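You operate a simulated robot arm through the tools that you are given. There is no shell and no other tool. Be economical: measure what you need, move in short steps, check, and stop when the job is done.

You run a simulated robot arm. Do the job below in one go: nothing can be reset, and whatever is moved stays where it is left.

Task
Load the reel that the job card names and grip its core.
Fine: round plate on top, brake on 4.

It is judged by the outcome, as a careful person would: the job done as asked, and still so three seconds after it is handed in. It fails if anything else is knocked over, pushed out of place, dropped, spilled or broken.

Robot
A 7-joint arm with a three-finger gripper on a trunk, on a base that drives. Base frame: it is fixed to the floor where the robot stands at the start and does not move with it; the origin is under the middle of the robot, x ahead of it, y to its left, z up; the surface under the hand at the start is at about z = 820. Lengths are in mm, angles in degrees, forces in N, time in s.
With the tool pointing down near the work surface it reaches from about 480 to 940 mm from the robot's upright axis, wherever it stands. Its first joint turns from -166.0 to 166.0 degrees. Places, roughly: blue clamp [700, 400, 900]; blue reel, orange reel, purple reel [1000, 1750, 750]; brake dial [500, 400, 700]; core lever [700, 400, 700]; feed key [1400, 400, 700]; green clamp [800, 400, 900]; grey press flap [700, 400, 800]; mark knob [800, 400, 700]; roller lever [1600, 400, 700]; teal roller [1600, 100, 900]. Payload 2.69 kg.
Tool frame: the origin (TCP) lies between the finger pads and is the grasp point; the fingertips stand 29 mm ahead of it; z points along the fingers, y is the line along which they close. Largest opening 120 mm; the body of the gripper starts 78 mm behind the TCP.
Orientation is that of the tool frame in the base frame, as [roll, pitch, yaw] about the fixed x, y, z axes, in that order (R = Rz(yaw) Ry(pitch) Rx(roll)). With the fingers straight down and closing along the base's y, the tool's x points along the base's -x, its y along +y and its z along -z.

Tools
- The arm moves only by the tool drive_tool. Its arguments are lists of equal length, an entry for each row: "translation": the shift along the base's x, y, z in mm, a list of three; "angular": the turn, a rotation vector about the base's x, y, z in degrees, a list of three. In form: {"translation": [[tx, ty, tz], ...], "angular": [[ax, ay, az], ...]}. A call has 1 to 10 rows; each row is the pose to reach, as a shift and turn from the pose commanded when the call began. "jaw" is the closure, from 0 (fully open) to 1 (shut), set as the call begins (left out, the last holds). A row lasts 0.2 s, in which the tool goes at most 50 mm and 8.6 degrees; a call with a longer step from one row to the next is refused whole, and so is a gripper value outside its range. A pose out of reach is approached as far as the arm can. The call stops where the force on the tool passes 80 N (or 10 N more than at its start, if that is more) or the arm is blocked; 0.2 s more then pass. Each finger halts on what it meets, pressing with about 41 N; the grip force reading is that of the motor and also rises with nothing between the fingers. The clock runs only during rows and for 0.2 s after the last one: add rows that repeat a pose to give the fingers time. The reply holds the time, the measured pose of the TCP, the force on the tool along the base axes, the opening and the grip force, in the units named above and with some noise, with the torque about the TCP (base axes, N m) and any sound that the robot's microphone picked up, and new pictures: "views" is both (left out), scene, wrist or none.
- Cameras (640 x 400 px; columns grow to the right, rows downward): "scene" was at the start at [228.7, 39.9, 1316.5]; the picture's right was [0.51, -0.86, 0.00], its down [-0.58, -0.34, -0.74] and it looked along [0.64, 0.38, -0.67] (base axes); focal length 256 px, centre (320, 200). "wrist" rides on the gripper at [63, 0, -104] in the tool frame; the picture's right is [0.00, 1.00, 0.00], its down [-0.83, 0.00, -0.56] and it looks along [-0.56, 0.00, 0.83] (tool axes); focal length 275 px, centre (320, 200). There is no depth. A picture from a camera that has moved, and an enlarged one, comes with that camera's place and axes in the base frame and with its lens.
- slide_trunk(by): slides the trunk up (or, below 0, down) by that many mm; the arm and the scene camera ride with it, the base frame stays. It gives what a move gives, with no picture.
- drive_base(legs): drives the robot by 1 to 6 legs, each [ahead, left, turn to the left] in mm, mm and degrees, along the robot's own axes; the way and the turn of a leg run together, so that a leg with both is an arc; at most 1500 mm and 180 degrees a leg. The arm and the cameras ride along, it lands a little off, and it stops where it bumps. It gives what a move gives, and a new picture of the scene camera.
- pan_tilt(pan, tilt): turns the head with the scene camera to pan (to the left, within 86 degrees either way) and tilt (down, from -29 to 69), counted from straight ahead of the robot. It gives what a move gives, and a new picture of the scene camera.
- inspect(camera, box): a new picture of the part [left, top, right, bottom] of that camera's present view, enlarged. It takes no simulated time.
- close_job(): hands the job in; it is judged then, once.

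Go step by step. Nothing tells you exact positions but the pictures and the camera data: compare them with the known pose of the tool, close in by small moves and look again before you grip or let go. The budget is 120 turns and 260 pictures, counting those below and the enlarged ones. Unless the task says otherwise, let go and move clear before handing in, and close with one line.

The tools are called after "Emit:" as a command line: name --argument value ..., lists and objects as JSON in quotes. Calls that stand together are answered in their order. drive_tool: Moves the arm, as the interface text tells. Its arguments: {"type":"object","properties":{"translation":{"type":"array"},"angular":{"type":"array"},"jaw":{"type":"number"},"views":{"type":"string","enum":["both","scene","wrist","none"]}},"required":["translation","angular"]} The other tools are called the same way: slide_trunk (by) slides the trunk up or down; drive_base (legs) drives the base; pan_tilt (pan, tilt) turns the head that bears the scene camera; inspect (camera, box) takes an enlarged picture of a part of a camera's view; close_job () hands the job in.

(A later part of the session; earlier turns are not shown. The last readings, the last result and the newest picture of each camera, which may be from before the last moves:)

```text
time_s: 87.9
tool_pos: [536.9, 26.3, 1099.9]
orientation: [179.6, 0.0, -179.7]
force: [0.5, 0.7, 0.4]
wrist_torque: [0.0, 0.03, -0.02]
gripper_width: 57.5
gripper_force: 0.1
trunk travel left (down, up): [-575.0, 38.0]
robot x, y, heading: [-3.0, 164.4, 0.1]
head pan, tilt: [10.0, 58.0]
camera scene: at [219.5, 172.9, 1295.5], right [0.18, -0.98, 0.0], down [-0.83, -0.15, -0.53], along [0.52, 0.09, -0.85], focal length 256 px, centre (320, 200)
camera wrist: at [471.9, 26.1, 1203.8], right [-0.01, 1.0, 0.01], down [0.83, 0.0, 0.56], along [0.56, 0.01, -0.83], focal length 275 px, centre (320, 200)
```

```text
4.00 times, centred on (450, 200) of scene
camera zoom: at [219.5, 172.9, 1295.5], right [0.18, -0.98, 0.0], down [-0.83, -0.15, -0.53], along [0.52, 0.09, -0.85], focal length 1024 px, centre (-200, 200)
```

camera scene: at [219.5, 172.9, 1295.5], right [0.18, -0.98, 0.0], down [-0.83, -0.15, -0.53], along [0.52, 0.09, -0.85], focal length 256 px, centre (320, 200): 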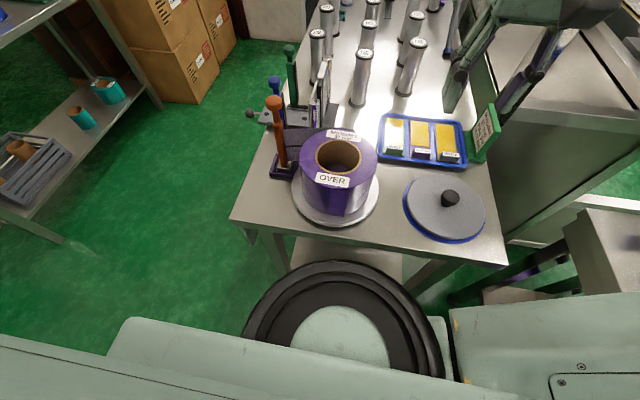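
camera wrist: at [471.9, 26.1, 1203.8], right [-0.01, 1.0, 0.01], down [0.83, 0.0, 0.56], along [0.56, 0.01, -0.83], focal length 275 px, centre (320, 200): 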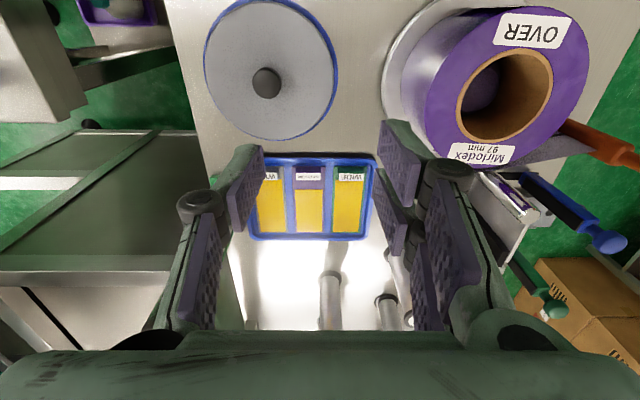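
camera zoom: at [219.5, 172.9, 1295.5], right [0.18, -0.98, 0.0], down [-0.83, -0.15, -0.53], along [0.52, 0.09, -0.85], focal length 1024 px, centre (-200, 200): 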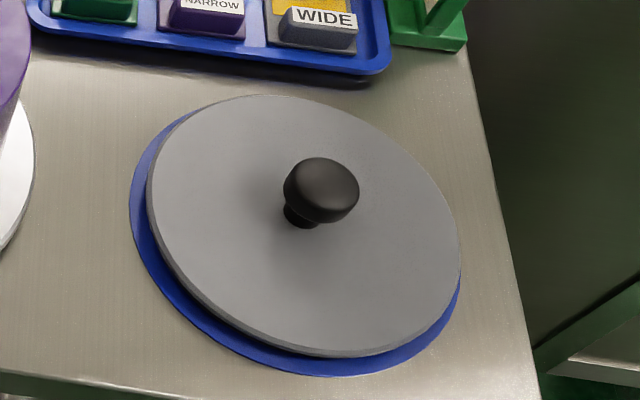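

Reel sits well on the spindle. Now the plate: its knob is at ≈(537, -34), top z≈873, plate top ≈832. I'll move above it.

Emit:
drive_tool --translation '[[0, -30, 0], [0, -60, 0], [0, -60, -40], [0, -60, -80], [0, -60, -120], [0, -60, -150], [0, -60, -150]]' --angular '[[0, 0, 0], [0, 0, 0], [0, 0, 0], [0, 0, 0], [0, 0, 0], [0, 0, 0], [0, 0, 0]]' --jaw 0.4

Emit:
inspect --camera "scene" --box '[380, 100, 540, 260]'

```text
time_s: 89.5
tool_pos: [537.1, -33.1, 948.9]
orientation: [179.7, 0.1, -179.7]
force: [-0.3, -0.1, 0.6]
wrist_torque: [0.02, 0.02, 0.01]
gripper_width: 71.8
gripper_force: 0.1
trunk travel left (down, up): [-575.0, 38.0]
robot x, y, heading: [-6.9, 161.6, 0.3]
head pan, tilt: [10.0, 58.0]
camera scene: at [219.6, 173.1, 1295.4], right [0.18, -0.98, 0.0], down [-0.83, -0.15, -0.53], along [0.52, 0.09, -0.85], focal length 256 px, centre (320, 200)
camera wrist: at [472.9, -32.8, 1053.1], right [-0.01, 1.0, 0.01], down [0.83, 0.0, 0.56], along [0.56, 0.01, -0.83], focal length 275 px, centre (320, 200)
```

scene: 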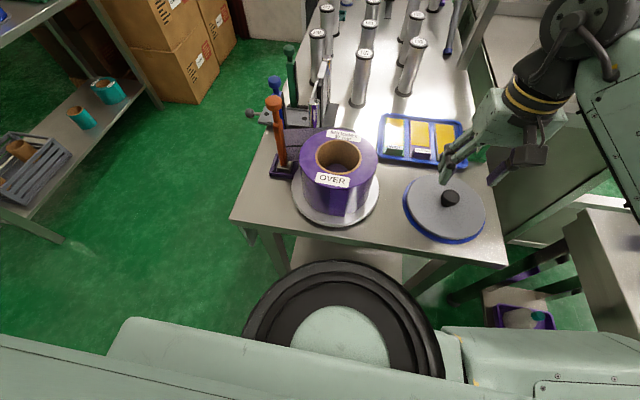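
wrist: 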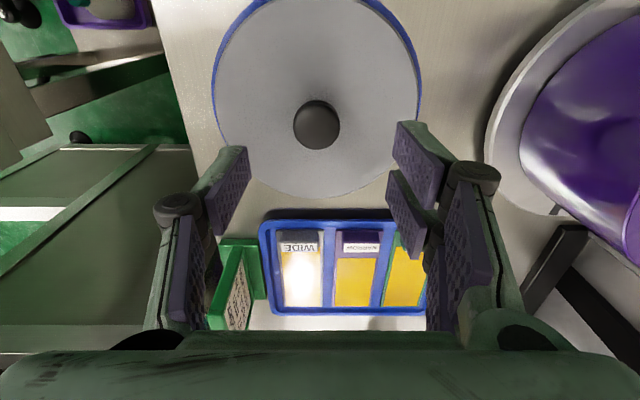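

```text
2.50 times, centred on (460, 180) of scene
camera zoom: at [219.6, 173.1, 1295.4], right [0.18, -0.98, 0.0], down [-0.83, -0.15, -0.53], along [0.52, 0.09, -0.85], focal length 640 px, centre (-30, 250)
```

zoom: 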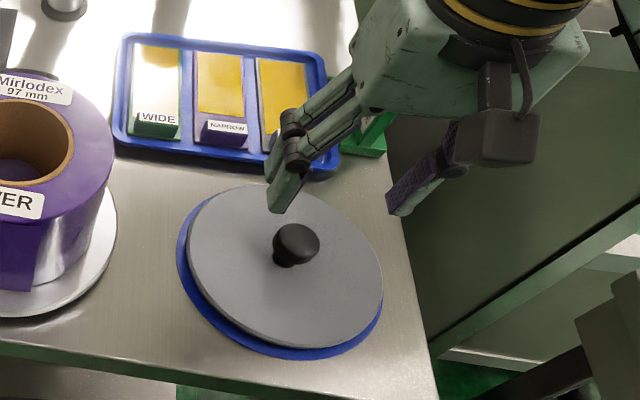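

Aligned. Descend to the knob (tips ~8 mm above the plate).

Emit:
drive_tool --translation '[[0, 0, -30], [0, 0, -60], [0, 0, -78], [0, 0, -78]]' --angular '[[0, 0, 0], [0, 0, 0], [0, 0, 0], [0, 0, 0]]' --views "wrist"

Emit:
inspect --camera "scene" --box '[380, 130, 540, 260]'

```text
time_s: 90.5
tool_pos: [535.9, -34.1, 871.8]
orientation: [179.5, 0.1, -179.8]
force: [1.2, 0.7, -0.4]
wrist_torque: [0.0, -0.03, 0.05]
gripper_width: 72.2
gripper_force: 0.1
trunk travel left (down, up): [-575.0, 38.0]
robot x, y, heading: [-1.5, 162.5, 0.3]
head pan, tilt: [10.0, 58.0]
camera wrist: at [472.2, -32.8, 975.8], right [-0.01, 1.0, 0.01], down [0.83, 0.0, 0.56], along [0.56, 0.01, -0.83], focal length 275 px, centre (320, 200)
```

wrist: 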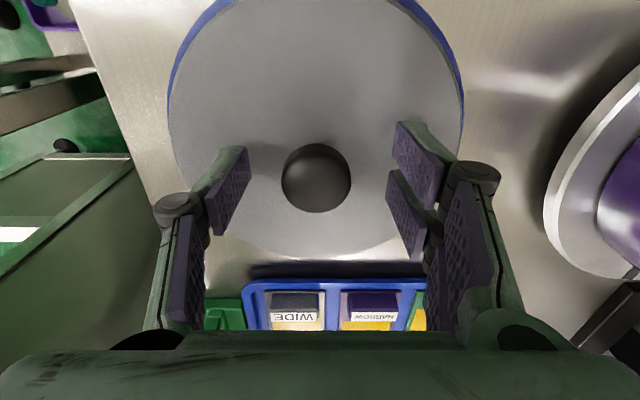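

```text
3.08 times, centred on (460, 195) of scene
camera zoom: at [219.6, 173.1, 1295.4], right [0.18, -0.98, 0.0], down [-0.83, -0.15, -0.53], along [0.52, 0.09, -0.85], focal length 787 px, centre (-111, 215)
```

zoom: 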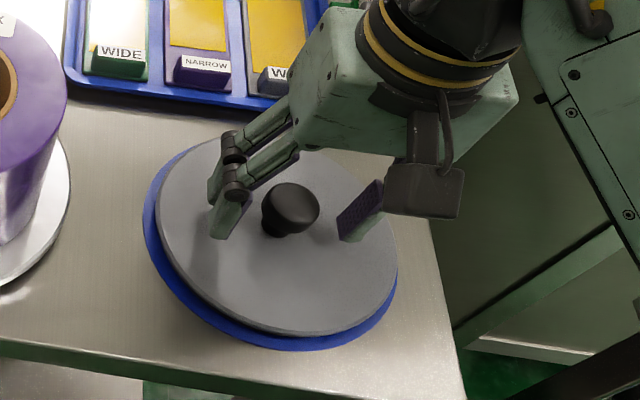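

Slightly lower, then close on the knob.

Emit:
drive_tool --translation '[[-1, 0, -4], [-1, 0, -4], [-1, 0, -4], [-1, 0, -4], [-1, 0, -4], [-1, 0, -4]]' --angular '[[0, 0, 0], [0, 0, 0], [0, 0, 0], [0, 0, 0], [0, 0, 0], [0, 0, 0]]' --jaw 1 --views "wrist"

Emit:
drive_tool --translation '[[0, 0, 10], [0, 0, 25], [0, 0, 40], [0, 0, 40]]' --angular '[[0, 0, 0], [0, 0, 0], [0, 0, 0], [0, 0, 0]]'

```text
time_s: 91.9
tool_pos: [535.7, -32.8, 868.2]
orientation: [179.5, 0.1, -179.8]
force: [0.5, -1.2, 1.2]
wrist_torque: [-0.09, -0.03, -0.01]
gripper_width: 32.6
gripper_force: 41.3
trunk travel left (down, up): [-575.0, 38.0]
robot x, y, heading: [-5.5, 162.0, 0.4]
head pan, tilt: [10.0, 58.0]
camera wrist: at [471.2, -32.7, 972.1], right [-0.01, 1.0, 0.01], down [0.83, 0.0, 0.56], along [0.56, 0.01, -0.83], focal length 275 px, centre (320, 200)
```

wrist: 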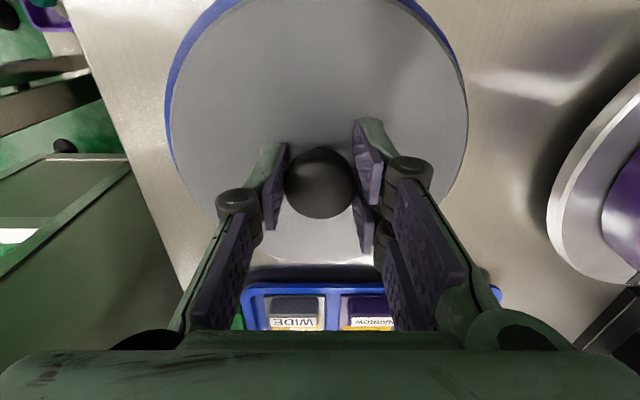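

```text
time_s: 92.9
tool_pos: [535.7, -32.3, 907.7]
orientation: [179.6, 0.1, -179.8]
force: [-0.3, 0.9, -2.6]
wrist_torque: [-0.02, -0.01, 0.02]
gripper_width: 32.4
gripper_force: 40.3
trunk travel left (down, up): [-575.0, 38.0]
robot x, y, heading: [-8.7, 162.5, 0.2]
head pan, tilt: [10.0, 58.0]
camera scene: at [219.7, 173.0, 1295.4], right [0.18, -0.98, 0.0], down [-0.83, -0.15, -0.53], along [0.52, 0.09, -0.85], focal length 256 px, centre (320, 200)
camera wrist: at [471.6, -32.4, 1012.1], right [-0.01, 1.0, 0.01], down [0.83, 0.0, 0.56], along [0.56, 0.01, -0.83], focal length 275 px, centre (320, 200)
```

scene: 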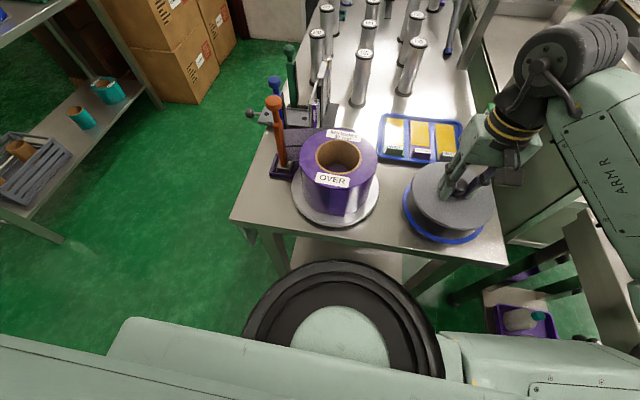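
wrist: 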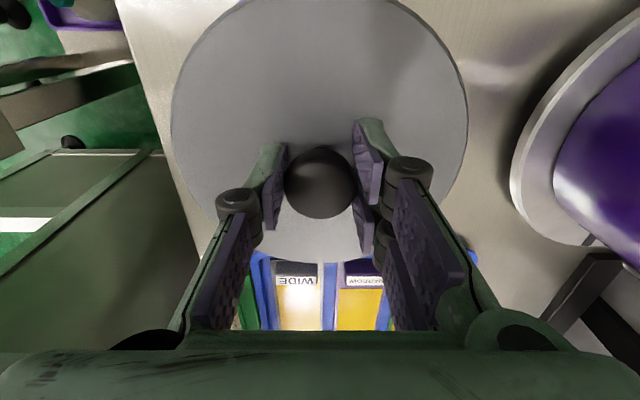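

Plate lifted. I'll raise it above the reel and carry it over.

Emit:
drive_tool --translation '[[0, 0, 40], [0, 0, 80], [0, 0, 110], [0, 40, 110], [0, 80, 110], [0, 120, 110], [0, 160, 110], [0, 200, 110], [-1, 229, 110], [-1, 229, 110]]' --angular '[[0, 0, 0], [0, 0, 0], [0, 0, 0], [0, 0, 0], [0, 0, 0], [0, 0, 0], [0, 0, 0], [0, 0, 0], [0, 0, 0], [0, 0, 0]]'

Emit:
inspect --camera "scene" --box '[240, 60, 440, 240]'

```text
time_s: 95.1
tool_pos: [533.3, 198.1, 1018.5]
orientation: [179.6, 0.1, -179.7]
force: [0.2, 0.0, -1.7]
wrist_torque: [-0.04, 0.01, -0.01]
gripper_width: 32.4
gripper_force: 41.2
trunk travel left (down, up): [-575.0, 38.0]
robot x, y, heading: [-7.0, 163.0, 0.2]
head pan, tilt: [10.0, 58.0]
camera scene: at [219.7, 173.0, 1295.4], right [0.18, -0.98, 0.0], down [-0.83, -0.15, -0.53], along [0.52, 0.09, -0.85], focal length 256 px, centre (320, 200)
camera wrist: at [470.0, 197.8, 1122.0], right [-0.01, 1.0, 0.01], down [0.83, 0.0, 0.56], along [0.56, 0.01, -0.83], focal length 275 px, centre (320, 200)
```

scene: 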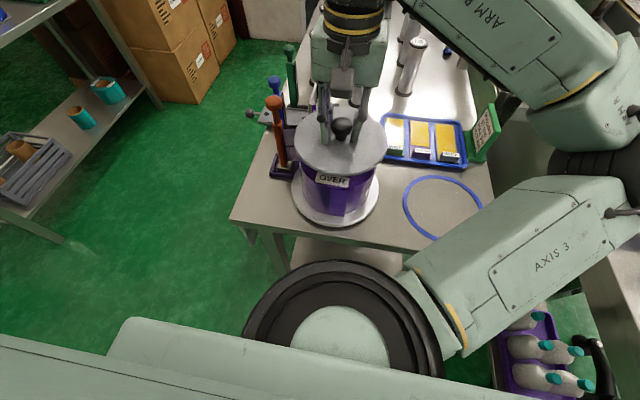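
wrist: 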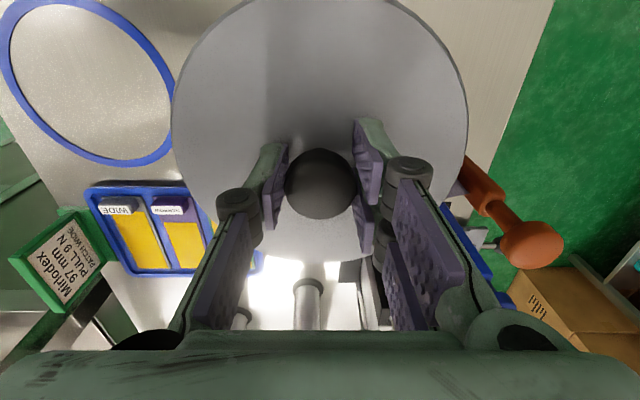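

```text
2.22 times, centred on (340, 150) of scene
camera zoom: at [219.7, 173.0, 1295.4], right [0.18, -0.98, 0.0], down [-0.83, -0.15, -0.53], along [0.52, 0.09, -0.85], focal length 569 px, centre (276, 311)
```

zoom: 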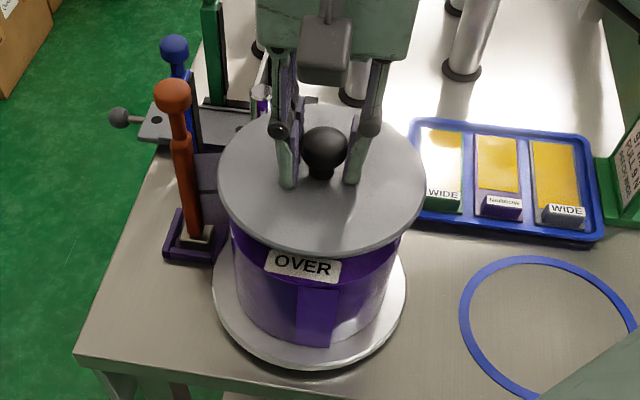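

Lowering in small steps until the plate lands.

Emit:
drive_tool --translation '[[1, 0, -6], [1, 0, -12], [1, 0, -18], [1, 0, -22], [1, 0, -22]]' --angular '[[0, 0, 0], [0, 0, 0], [0, 0, 0], [0, 0, 0], [0, 0, 0]]' --views "none"

Emit:
inspect --camera "scene" --box '[240, 60, 440, 240]'

```text
time_s: 96.3
tool_pos: [535.5, 196.0, 994.0]
orientation: [179.6, 0.1, -179.9]
force: [-0.5, 0.8, -2.0]
wrist_torque: [0.01, 0.0, 0.0]
gripper_width: 32.4
gripper_force: 41.2
trunk travel left (down, up): [-575.0, 38.0]
robot x, y, heading: [-4.7, 160.0, 0.1]
head pan, tilt: [10.0, 58.0]
```

```text
2.22 times, centred on (340, 150) of scene
camera zoom: at [219.7, 173.1, 1295.4], right [0.18, -0.98, 0.0], down [-0.83, -0.15, -0.53], along [0.52, 0.09, -0.85], focal length 569 px, centre (276, 311)
```

zoom: 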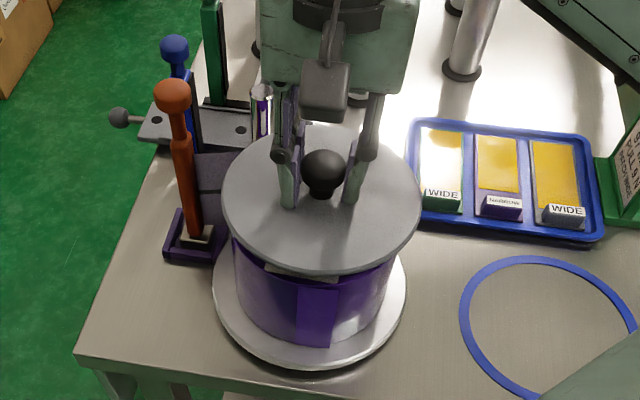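

Emit:
drive_tool --translation '[[0, 0, -3], [0, 0, -6], [0, 0, -9], [0, 0, -9]]' --angular '[[0, 0, 0], [0, 0, 0], [0, 0, 0], [0, 0, 0]]' --views "none"

Emit:
inspect --camera "scene" --box '[240, 60, 440, 240]'

```text
time_s: 97.3
tool_pos: [534.8, 196.2, 987.0]
orientation: [179.6, 0.2, -179.8]
force: [0.5, -0.2, -3.0]
wrist_torque: [-0.02, 0.01, -0.05]
gripper_width: 32.4
gripper_force: 40.6
trunk travel left (down, up): [-575.0, 38.0]
robot x, y, heading: [-5.5, 161.9, 0.2]
head pan, tilt: [10.0, 58.0]
```

```text
2.22 times, centred on (340, 150) of scene
camera zoom: at [219.7, 173.1, 1295.4], right [0.18, -0.98, 0.0], down [-0.83, -0.15, -0.53], along [0.52, 0.09, -0.85], focal length 569 px, centre (276, 311)
```

zoom: 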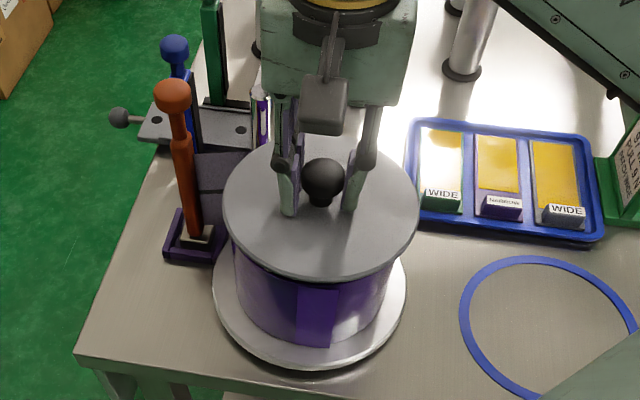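

Emit:
drive_tool --translation '[[0, 0, -2], [0, 0, -4], [0, 0, -6], [0, 0, -6]]' --angular '[[0, 0, 0], [0, 0, 0], [0, 0, 0], [0, 0, 0]]' --views "none"

```text
time_s: 98.3
tool_pos: [533.8, 197.3, 980.6]
orientation: [179.6, 0.1, -179.8]
force: [-0.7, -0.5, -2.2]
wrist_torque: [-0.03, 0.0, 0.02]
gripper_width: 32.4
gripper_force: 40.8
trunk travel left (down, up): [-575.0, 38.0]
robot x, y, heading: [-4.3, 160.1, 0.5]
head pan, tilt: [10.0, 58.0]
```

Emit:
drive_tool --translation '[[0, 0, -2], [0, 0, -4], [0, 0, -6], [0, 0, -6]]' --angular '[[0, 0, 0], [0, 0, 0], [0, 0, 0], [0, 0, 0]]' --views "none"

Emit:
inspect --camera "scene" --box '[240, 60, 440, 240]'

```text
time_s: 99.3
tool_pos: [534.1, 195.6, 976.9]
orientation: [179.5, 0.2, -180.0]
force: [6.6, 0.8, 30.2]
wrist_torque: [-0.19, -0.38, -0.01]
gripper_width: 32.4
gripper_force: 40.9
trunk travel left (down, up): [-575.0, 38.0]
robot x, y, heading: [-4.4, 163.1, 0.4]
head pan, tilt: [10.0, 58.0]
```

```text
2.22 times, centred on (340, 150) of scene
camera zoom: at [218.3, 173.0, 1295.9], right [0.18, -0.98, 0.0], down [-0.83, -0.15, -0.53], along [0.52, 0.09, -0.85], focal length 569 px, centre (276, 311)
```

zoom: 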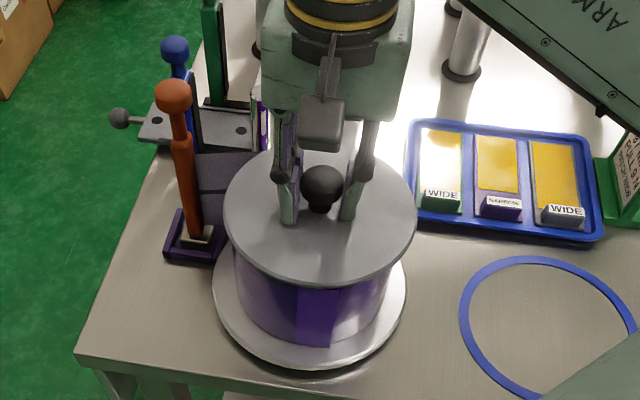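

Contact (30 N): the plate rests on the reel. Ease off, release and rise.

Emit:
drive_tool --translation '[[0, 0, 2], [0, 0, 2], [0, 0, 2], [0, 0, 2]]' --angular '[[0, 0, 0], [0, 0, 0], [0, 0, 0], [0, 0, 0]]' --jaw 0.4 --views "none"

Emit:
drive_tool --translation '[[0, 0, 30], [0, 0, 70], [0, 0, 110], [0, -40, 120], [0, -80, 120], [0, -120, 120]]' --angular '[[0, 0, 0], [0, 0, 0], [0, 0, 0], [0, 0, 0], [0, 0, 0], [0, 0, 0]]'

Emit:
inspect --camera "scene" --box '[240, 60, 440, 240]'

```text
time_s: 100.3
tool_pos: [535.2, 196.6, 976.3]
orientation: [179.6, 0.1, -179.8]
force: [0.8, 0.3, -0.3]
wrist_torque: [0.01, 0.01, -0.01]
gripper_width: 71.8
gripper_force: 0.0
trunk travel left (down, up): [-575.0, 38.0]
robot x, y, heading: [-5.9, 163.9, 0.2]
head pan, tilt: [10.0, 58.0]
```

```text
time_s: 101.7
tool_pos: [534.4, 75.8, 1097.1]
orientation: [179.7, 0.2, -179.9]
force: [0.4, -0.2, 0.5]
wrist_torque: [0.01, -0.02, 0.03]
gripper_width: 72.0
gripper_force: 0.0
trunk travel left (down, up): [-575.0, 38.0]
robot x, y, heading: [-4.5, 162.8, 0.2]
head pan, tilt: [10.0, 58.0]
camera scene: at [219.4, 172.9, 1295.5], right [0.18, -0.98, 0.0], down [-0.83, -0.15, -0.53], along [0.52, 0.09, -0.85], focal length 256 px, centre (320, 200)
camera wrist: at [470.5, 75.8, 1201.1], right [-0.01, 1.0, 0.01], down [0.83, 0.0, 0.56], along [0.56, 0.01, -0.83], focal length 275 px, centre (320, 200)
```

scene: 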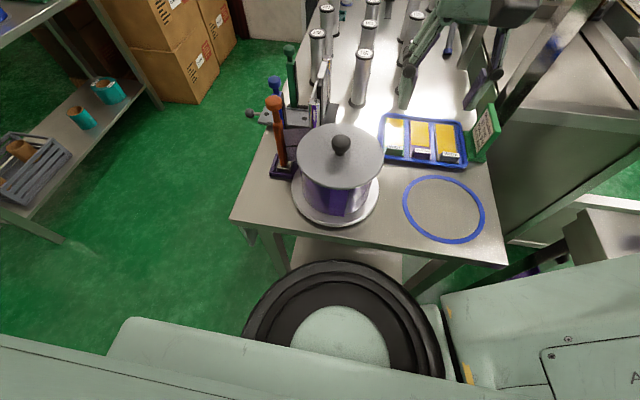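
wrist: 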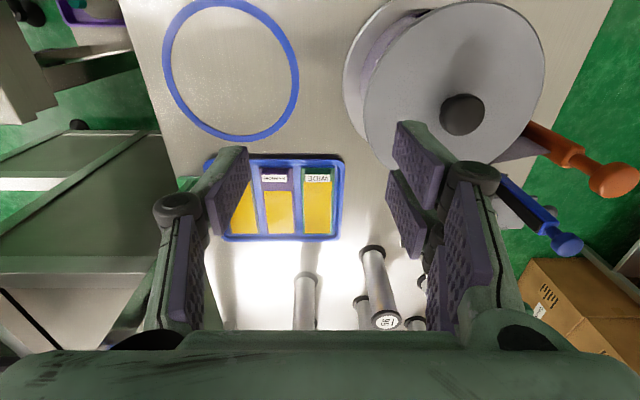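

```text
2.22 times, centred on (340, 150) of scene
camera zoom: at [219.4, 172.9, 1295.5], right [0.18, -0.98, 0.0], down [-0.83, -0.15, -0.53], along [0.52, 0.09, -0.85], focal length 569 px, centre (276, 311)
```

zoom: 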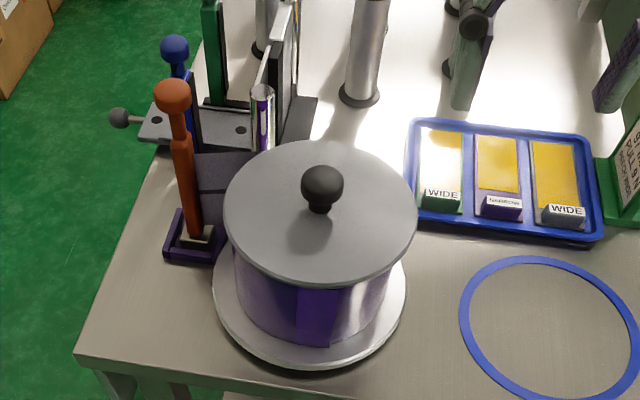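

Plate is on. Now drive round to the machine's left side for the core lever and the brake dial.

Emit:
drive_base --legs '[[-300, 0, 0], [0, 900, 0], [820, 0, 0], [0, 0, -90]]'

Emit:
pan_tilt --pan 0 --tilt 50

```text
time_s: 118.6
tool_pos: [421.1, 523.8, 1097.3]
orientation: [179.6, 0.1, 90.1]
force: [-0.1, 0.2, -0.6]
wrist_torque: [-0.03, -0.05, 0.02]
gripper_width: 72.1
gripper_force: 0.0
trunk travel left (down, up): [-575.0, 38.0]
robot x, y, heading: [510.6, 1065.7, -89.8]
head pan, tilt: [10.0, 58.0]
camera scene: at [522.3, 838.3, 1295.4], right [-0.98, -0.18, 0.0], down [-0.15, 0.83, -0.53], along [0.09, -0.52, -0.85], focal length 256 px, centre (320, 200)
```

scene: 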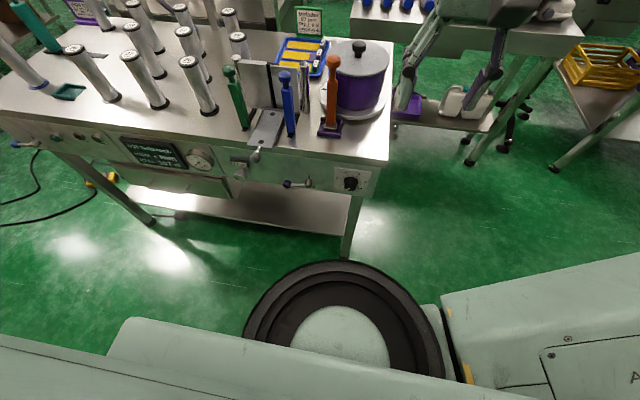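

```text
time_s: 119.3
tool_pos: [421.1, 525.5, 1096.4]
orientation: [179.6, 0.2, 90.1]
force: [-1.0, -0.3, -0.5]
wrist_torque: [0.04, 0.0, -0.01]
gripper_width: 71.9
gripper_force: 0.1
trunk travel left (down, up): [-575.0, 38.0]
robot x, y, heading: [508.3, 1065.6, -89.9]
head pan, tilt: [0.0, 50.0]
camera scene: at [510.4, 829.1, 1305.6], right [-1.0, 0.0, 0.0], down [0.0, 0.77, -0.64], along [0.0, -0.64, -0.77], focal length 256 px, centre (320, 200)
```

scene: 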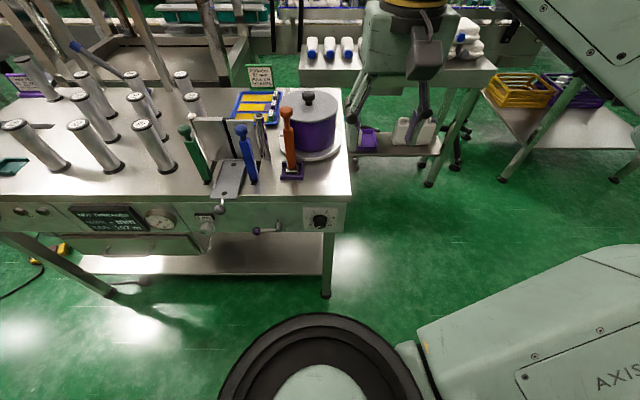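

Emit:
inspect --camera "scene" --box '[190, 190, 350, 250]'

Emit:
inspect --camera "scene" --box '[60, 195, 200, 250]'

Emit:
inspect --camera "scene" --box '[290, 200, 350, 240]'

Emit:
inspect --camera "scene" --box '[230, 215, 300, 245]'

```text
4.00 times, centred on (270, 220) of scene
camera zoom: at [510.4, 829.1, 1305.6], right [-1.0, 0.0, 0.0], down [0.0, 0.77, -0.64], along [0.0, -0.64, -0.77], focal length 1024 px, centre (520, 120)
```

zoom: 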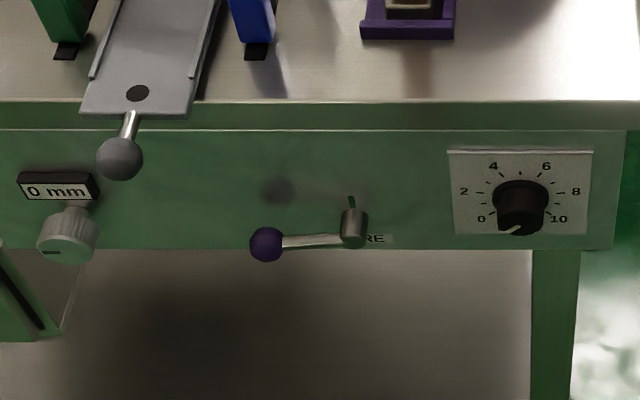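

```text
4.57 times, centred on (130, 222) of scene
camera zoom: at [510.4, 829.1, 1305.6], right [-1.0, 0.0, 0.0], down [0.0, 0.77, -0.64], along [0.0, -0.64, -0.77], focal length 1170 px, centre (1189, 97)
```

zoom: 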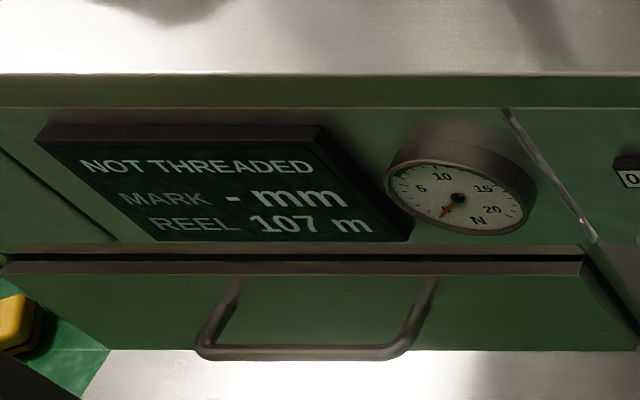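

```text
10.00 times, centred on (320, 220) of scene
camera zoom: at [510.4, 829.1, 1305.6], right [-1.0, 0.0, 0.0], down [0.0, 0.77, -0.64], along [0.0, -0.64, -0.77], focal length 2559 px, centre (320, 0)
```

zoom: 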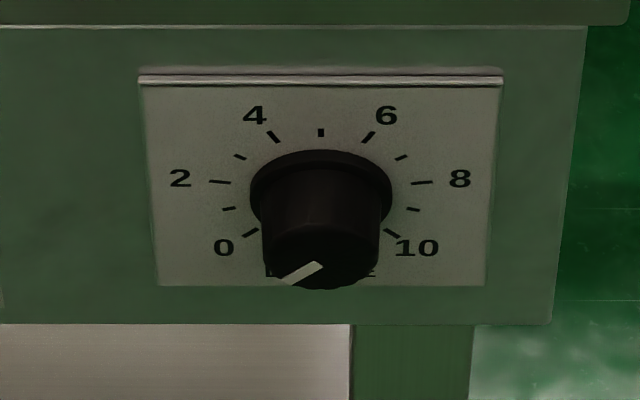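

```text
9.14 times, centred on (265, 230) of scene
camera zoom: at [510.4, 829.1, 1305.6], right [-1.0, 0.0, 0.0], down [0.0, 0.77, -0.64], along [0.0, -0.64, -0.77], focal length 2340 px, centre (823, -74)
```

zoom: 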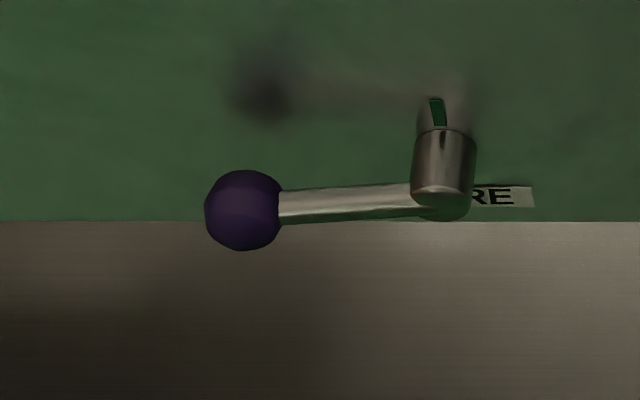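

The panel shows the brake dial (pointer on 0; needs clockwise turn to 4) at ≈(510, 398, 697), and the purple core lever pivoting at ≈(632, 398, 699). I'll tip the tool to point horizontally at the machine (−y).

Emit:
drive_tool --translation '[[9, 0, 0], [18, 0, 0], [27, 0, 0], [36, 0, -10], [45, 0, -20], [54, 0, -30], [63, 0, -40], [72, 0, -50], [81, 0, -60], [89, 0, -70]]' --angular '[[-8.5, 0, 0], [-17, 0, 0], [-25.5, 0, 0], [-34, 0, 0], [-42.5, 0, 0], [-51, 0, 0], [-59.5, 0, 0], [-68, 0, 0], [-76.5, 0, 0], [-85, 0, 0]]'

```text
time_s: 121.5
tool_pos: [508.4, 402.5, 1161.8]
orientation: [-179.1, 85.2, 91.5]
force: [0.2, 0.5, 0.4]
wrist_torque: [0.02, 0.0, 0.02]
gripper_width: 71.7
gripper_force: 0.0
out of reach, approached as far as the arm can: row 6, 7, 8, 9, 10
trunk travel left (down, up): [-575.0, 38.0]
robot x, y, heading: [508.6, 1064.1, -90.1]
head pan, tilt: [0.0, 50.0]
camera scene: at [510.8, 828.6, 1305.5], right [-1.0, 0.0, 0.0], down [0.0, 0.77, -0.64], along [0.0, -0.64, -0.77], focal length 256 px, centre (320, 200)
camera wrist: at [507.1, 512.4, 1108.6], right [1.0, 0.01, -0.01], down [0.0, 0.48, 0.88], along [0.01, -0.88, 0.48], focal length 275 px, centre (320, 200)
```

scene: 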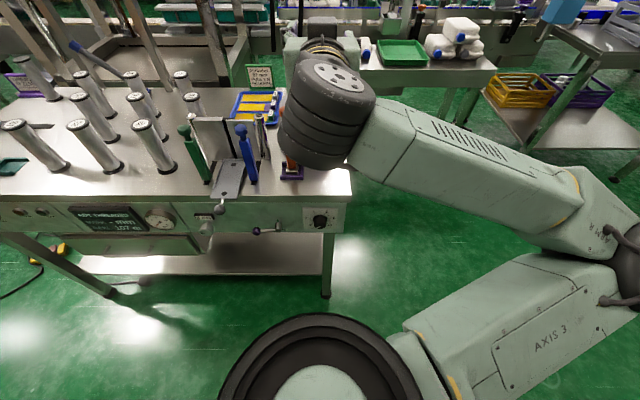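
wrist: 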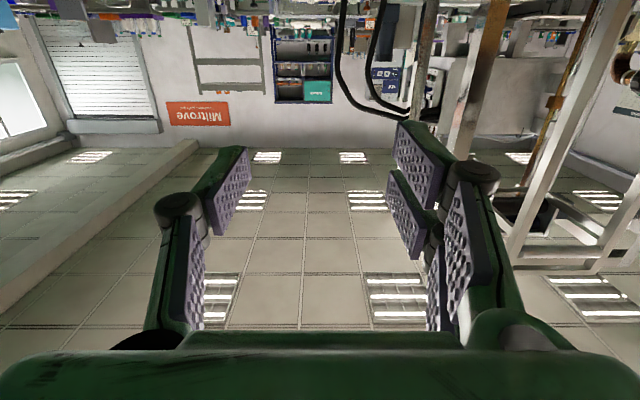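

Tool is horizontal but too far forward at this distance. I'll back the base ~115 mm, then lower the trunk so the arm comes down outside the table edge.

Emit:
drive_base --legs '[[-115, 0, 0]]'

Emit:
slide_trunk --by -400

Emit:
inspect --camera "scene" --box '[0, 0, 640, 400]'

Emit:
inspect --camera "wrist" --box '[0, 0, 640, 400]'

```text
time_s: 122.8
tool_pos: [508.1, 517.5, 1164.0]
orientation: [-179.6, 85.1, 90.9]
force: [-0.5, 0.4, 0.7]
wrist_torque: [0.05, -0.02, 0.01]
gripper_width: 72.0
gripper_force: 0.1
trunk travel left (down, up): [-575.0, 38.0]
robot x, y, heading: [509.6, 1179.8, -89.8]
head pan, tilt: [0.0, 50.0]
camera scene: at [510.1, 944.4, 1305.8], right [-1.0, 0.0, 0.0], down [0.0, 0.77, -0.64], along [0.0, -0.64, -0.77], focal length 256 px, centre (320, 200)
```

scene: 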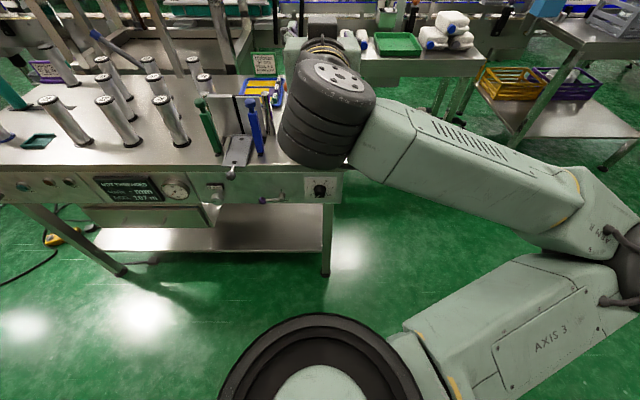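

```text
time_s: 126.6
tool_pos: [507.2, 517.9, 763.2]
orientation: [-179.6, 85.0, 90.9]
force: [1.1, -0.9, 0.4]
wrist_torque: [0.05, 0.0, -0.03]
gripper_width: 71.9
gripper_force: 0.0
trunk travel left (down, up): [-175.0, 438.0]
robot x, y, heading: [506.1, 1181.0, -90.0]
head pan, tilt: [0.0, 50.0]
```

```text
1.00 times, centred on (320, 200) of scene (not enlarged: the box is as wide or as high as the picture)
camera zoom: at [510.1, 943.7, 905.7], right [-1.0, 0.0, 0.0], down [0.0, 0.77, -0.64], along [0.0, -0.64, -0.77], focal length 256 px, centre (320, 200)
```

zoom: 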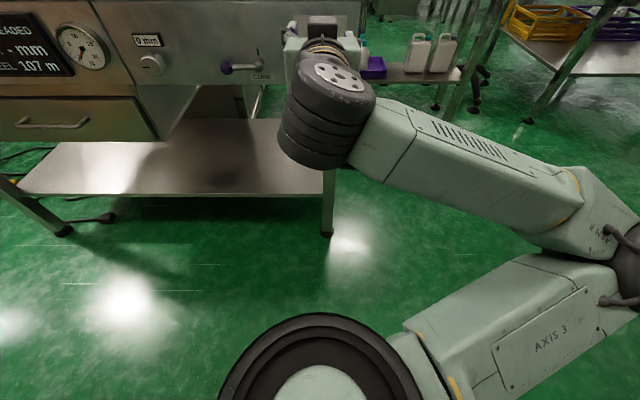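

```text
1.00 times, centred on (320, 200) of wrist (not enlarged: the box is as wide or as high as the picture)
camera zoom: at [506.1, 627.8, 709.1], right [1.0, 0.01, -0.01], down [0.0, 0.48, 0.88], along [0.01, -0.88, 0.48], focal length 275 px, centre (320, 200)
```

zoom: 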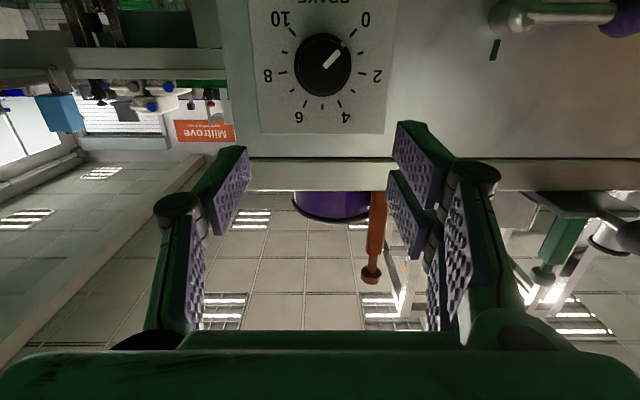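

The wrist camera sees the dial well (image upside down). I'll look at the lever with the scene camera at a flatter tilt.

Emit:
pan_tilt --pan 0 --tilt 22

Emit:
inspect --camera "scene" --box '[200, 130, 320, 230]'

Emit:
inspect --camera "wrist" --box '[240, 0, 400, 140]'

```text
time_s: 127.5
tool_pos: [507.6, 518.0, 763.0]
orientation: [-179.6, 85.0, 90.8]
force: [-0.1, 0.1, 0.7]
wrist_torque: [-0.02, 0.02, 0.0]
gripper_width: 72.0
gripper_force: 0.1
trunk travel left (down, up): [-175.0, 438.0]
robot x, y, heading: [506.9, 1178.4, -90.0]
head pan, tilt: [0.0, 22.0]
camera scene: at [510.1, 927.9, 947.9], right [-1.0, 0.0, 0.0], down [0.0, 0.38, -0.93], along [0.0, -0.93, -0.38], focal length 256 px, centre (320, 200)
```

scene: 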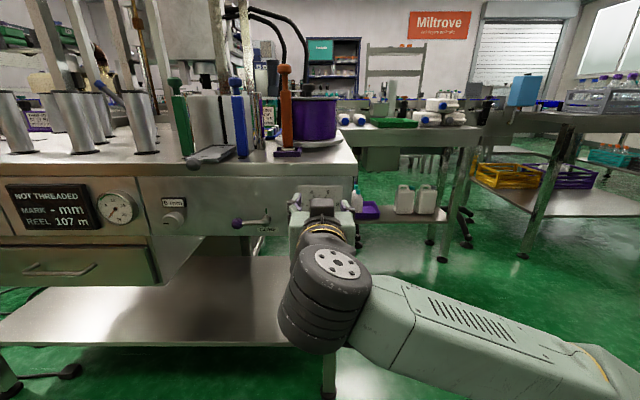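

```text
4.00 times, centred on (260, 180) of scene
camera zoom: at [510.1, 927.9, 947.9], right [-1.0, 0.0, 0.0], down [0.0, 0.38, -0.93], along [0.0, -0.93, -0.38], focal length 1024 px, centre (560, 280)
```

zoom: 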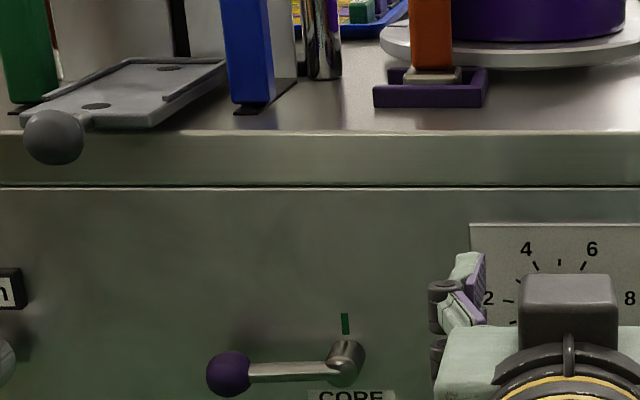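

```text
2.86 times, centred on (320, 70) of wrist
camera zoom: at [506.1, 627.8, 709.1], right [1.0, 0.01, -0.01], down [0.0, 0.48, 0.88], along [0.01, -0.88, 0.48], focal length 786 px, centre (320, 571)
```

zoom: 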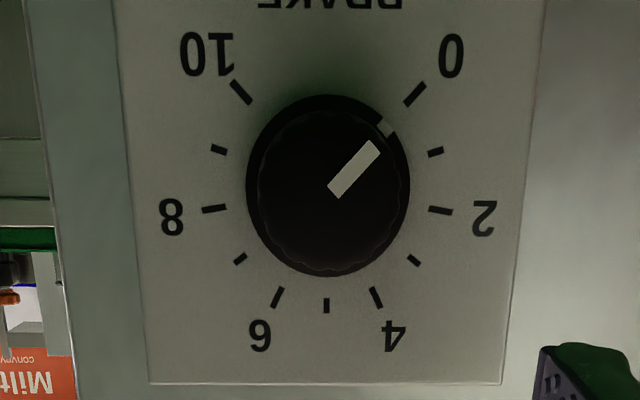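

Lever's green mark is at 12 o'clock, so "gripped" means lever up. Dial: 27° per step, so 0→4 is +108° clockwise. Dial axis ≈ (510.5, 722.5), panel y≈417. I'll level the tool, line up and pre-rotate by −54°.

Emit:
drive_tool --translation '[[1, 2, -10], [2, 2, -25], [3, 2, -40], [3, 2, -40], [3, 2, -40], [3, 2, -40], [3, 2, -40], [3, 2, -40]]' --angular '[[-2.5, 0, 0], [-5, 0, 0], [-5, 8, 0.3], [-5, 16, 0.3], [-5, 24, 0.3], [-5, 32, 0.3], [-5, 40, 0.3], [-5, 40, 0.3]]'

```text
time_s: 129.3
tool_pos: [510.6, 485.1, 745.3]
orientation: [-89.4, 49.9, 179.5]
force: [0.1, 0.3, 0.1]
wrist_torque: [0.02, 0.0, -0.02]
gripper_width: 72.1
gripper_force: 0.0
out of reach, approached as far as the arm can: row 1, 2, 3, 4, 5, 6, 7, 8
trunk travel left (down, up): [-175.0, 438.0]
robot x, y, heading: [511.3, 1177.5, -89.9]
head pan, tilt: [0.0, 22.0]
camera scene: at [510.1, 927.9, 948.0], right [-1.0, 0.0, 0.0], down [0.0, 0.37, -0.93], along [0.0, -0.93, -0.37], focal length 256 px, centre (320, 200)
camera wrist: at [471.5, 591.9, 696.3], right [0.76, -0.02, -0.65], down [0.55, 0.55, 0.63], along [0.35, -0.83, 0.43], focal length 275 px, centre (320, 200)
```

scene: 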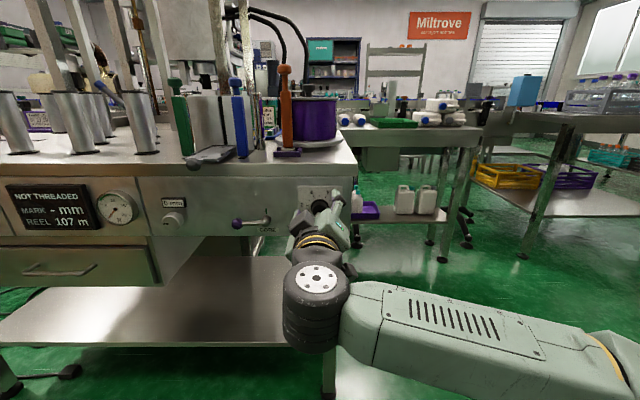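
wrist: 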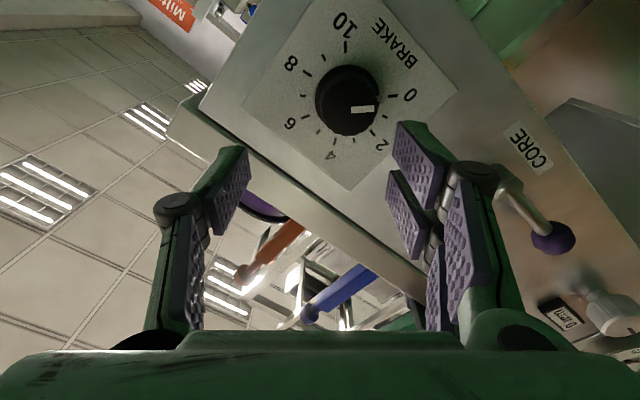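

At this distance the pose isn't quite reachable; moving forward should make it so. I'll step forward to y≈470 with the rest of the rotation.

Emit:
drive_tool --translation '[[0, -25, 0], [0, -40, 0], [0, -40, 0]]' --angular '[[0, 7, 0], [0, 14, 0], [0, 14, 0]]'

```text
time_s: 130.1
tool_pos: [511.8, 445.2, 744.9]
orientation: [-89.3, 35.8, 179.6]
force: [1.3, -0.8, -0.9]
wrist_torque: [0.01, -0.08, -0.01]
gripper_width: 73.2
gripper_force: 0.3
trunk travel left (down, up): [-175.0, 438.0]
robot x, y, heading: [511.7, 1182.9, -89.9]
head pan, tilt: [0.0, 22.0]
camera scene: at [510.2, 927.8, 947.9], right [-1.0, 0.0, 0.0], down [0.0, 0.37, -0.93], along [0.0, -0.93, -0.37], focal length 256 px, centre (320, 200)
camera wrist: at [461.9, 551.2, 707.3], right [0.58, -0.02, -0.81], down [0.68, 0.55, 0.48], along [0.44, -0.83, 0.33], focal length 275 px, centre (320, 200)
```

scene: 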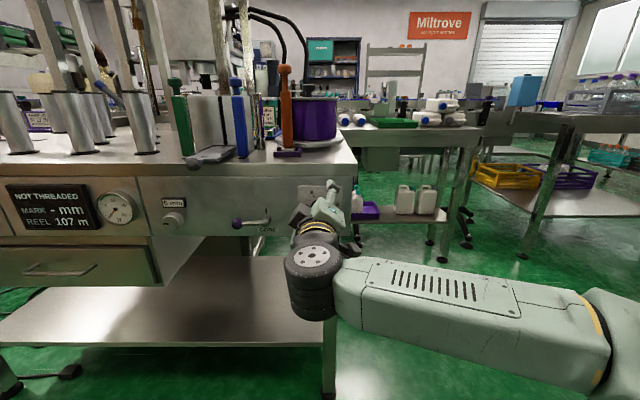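
wrist: 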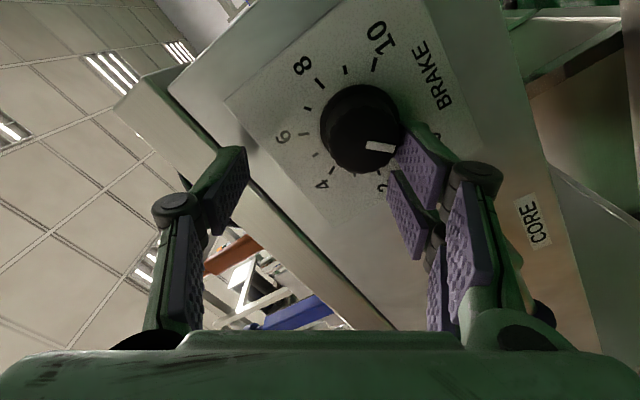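

The right finger is grazing the knob since I'm 22 mm too high. Back out slightly, lower, then advance.

Emit:
drive_tool --translation '[[0, 15, 3], [0, 30, 0], [-1, 30, -22], [-1, 30, -22]]' --angular '[[0, 0, 0], [0, 0, 0], [0, 0, 0], [0, 0, 0]]'

```text
time_s: 131.1
tool_pos: [510.3, 474.2, 723.6]
orientation: [-89.2, 35.9, 179.7]
force: [0.4, 0.5, 0.9]
wrist_torque: [-0.02, -0.03, 0.02]
gripper_width: 72.0
gripper_force: 0.1
trunk travel left (down, up): [-175.0, 438.0]
robot x, y, heading: [513.0, 1180.5, -90.0]
head pan, tilt: [0.0, 22.0]
camera scene: at [510.1, 927.9, 948.0], right [-1.0, 0.0, 0.0], down [0.0, 0.37, -0.93], along [0.0, -0.93, -0.37], focal length 256 px, centre (320, 200)
camera wrist: at [460.6, 579.6, 686.1], right [0.58, -0.02, -0.81], down [0.68, 0.55, 0.48], along [0.44, -0.83, 0.33], focal length 275 px, centre (320, 200)
```

scene: 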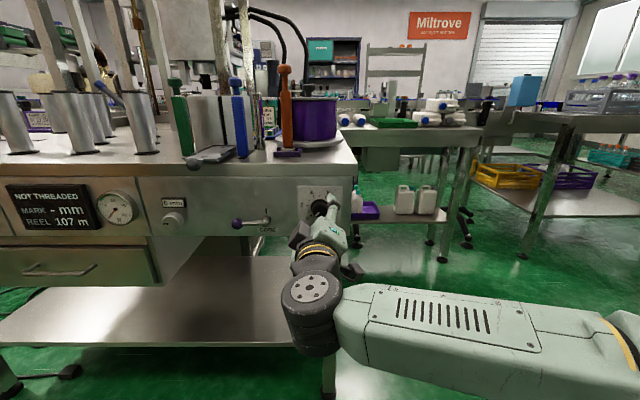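
wrist: 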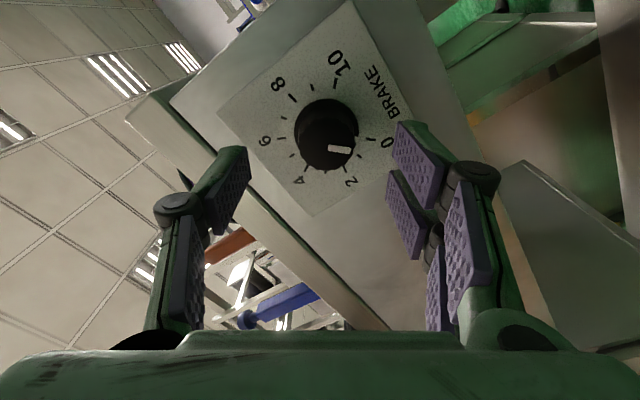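

Well centred on the dial. Advance and grip.

Emit:
drive_tool --translation '[[0, -12, 0], [0, -24, 0], [0, -24, 0]]' --angular '[[0, 0, 0], [0, 0, 0], [0, 0, 0]]' --views "wrist"

Emit:
drive_tool --translation '[[0, 0, 0], [0, 0, 0], [0, 0, 0], [0, 0, 0]]' --angular '[[0, 0, 0], [0, 0, 0], [0, 0, 0], [0, 0, 0]]' --jaw 1 --views "wrist"

```text
time_s: 131.9
tool_pos: [511.2, 452.7, 722.3]
orientation: [-89.2, 36.0, 179.8]
force: [-0.5, 0.5, 0.4]
wrist_torque: [-0.03, 0.02, 0.01]
gripper_width: 72.2
gripper_force: 0.2
trunk travel left (down, up): [-175.0, 438.0]
robot x, y, heading: [508.2, 1179.0, -89.8]
head pan, tilt: [0.0, 22.0]
camera wrist: at [460.8, 557.9, 684.9], right [0.58, -0.02, -0.81], down [0.68, 0.55, 0.48], along [0.44, -0.83, 0.33], focal length 275 px, centre (320, 200)
```

wrist: 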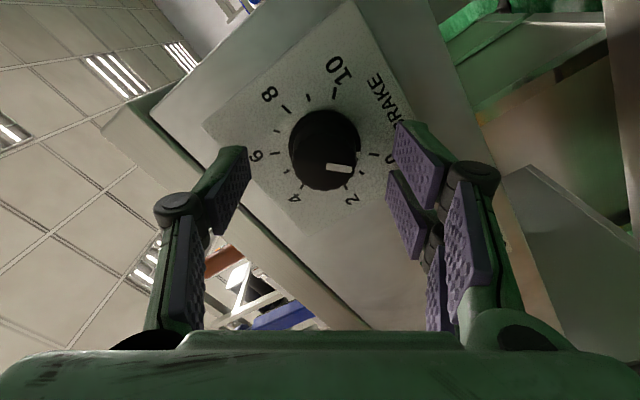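

```text
time_s: 132.9
tool_pos: [512.5, 452.2, 721.3]
orientation: [-89.4, 36.0, 179.8]
force: [4.8, 1.3, -9.6]
wrist_torque: [0.27, -0.1, 0.17]
gripper_width: 33.5
gripper_force: 31.0
trunk travel left (down, up): [-175.0, 438.0]
robot x, y, heading: [506.7, 1178.7, -89.9]
head pan, tilt: [0.0, 22.0]
camera wrist: at [461.6, 558.0, 683.6], right [0.58, -0.01, -0.81], down [0.68, 0.55, 0.48], along [0.44, -0.83, 0.33], focal length 275 px, centre (320, 200)
```

wrist: 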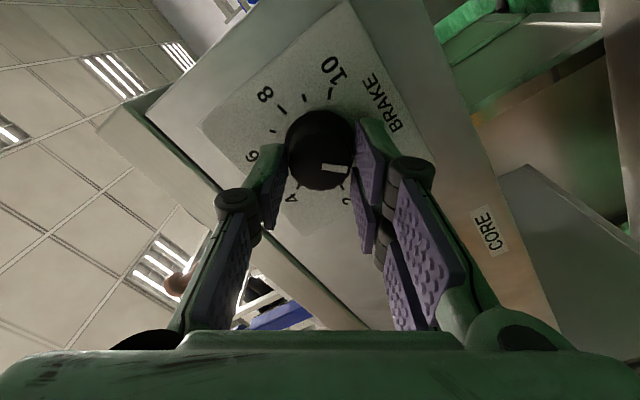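

Gripped. Now turn clockwise 80° and check.

Emit:
drive_tool --translation '[[0.5, 0, -0.8], [0.5, 0, -0.8], [0.5, 0, -0.8], [0.5, 0, -0.8], [0.5, 0, -0.8], [0.5, 0, -0.8], [0.5, 0, -0.8], [0.5, 0, -0.8], [0.5, 0, -0.8], [0.5, 0, -0.8]]' --angular '[[0, -8, 0], [0, -16, 0], [0, -24, 0], [0, -32, 0], [0, -40, 0], [0, -48, 0], [0, -56, 0], [0, -64, 0], [0, -72, 0], [0, -80, 0]]' --views "wrist"

Emit:
inspect --camera "wrist" --box '[230, 30, 430, 240]'

```text
time_s: 135.1
tool_pos: [509.2, 452.6, 722.0]
orientation: [91.6, 63.8, 0.4]
force: [-8.8, 12.5, -2.9]
wrist_torque: [0.52, 0.01, -0.05]
gripper_width: 33.2
gripper_force: 45.0
trunk travel left (down, up): [-175.0, 438.0]
robot x, y, heading: [507.3, 1180.2, -89.8]
head pan, tilt: [0.0, 22.0]
camera wrist: at [538.4, 557.8, 666.8], right [0.9, -0.02, 0.44], down [-0.35, 0.55, 0.75], along [-0.26, -0.83, 0.49], focal length 275 px, centre (320, 200)
```

wrist: 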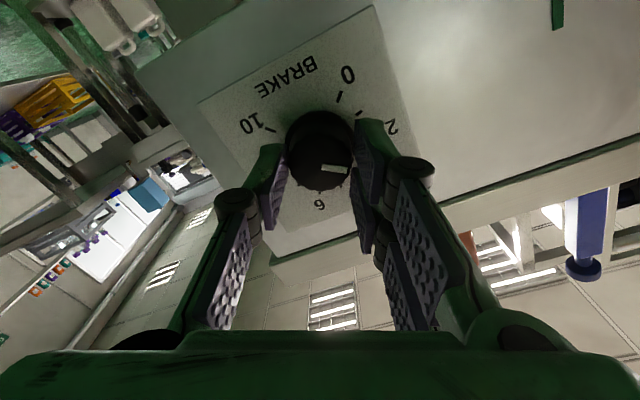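

```text
1.90 times, centred on (330, 135) of wrist
camera zoom: at [538.4, 557.8, 666.8], right [0.9, -0.02, 0.44], down [-0.35, 0.55, 0.75], along [-0.26, -0.83, 0.49], focal length 524 px, centre (301, 324)
```

zoom: 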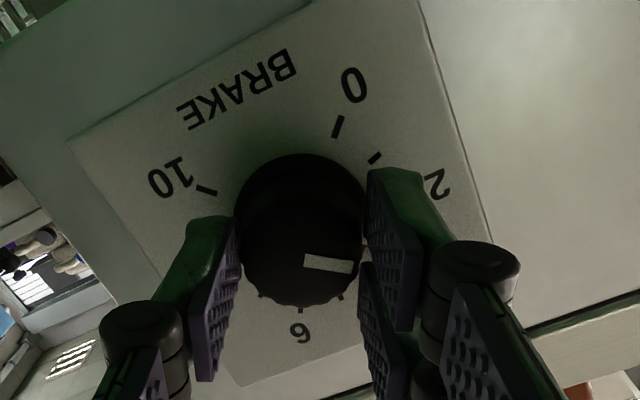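

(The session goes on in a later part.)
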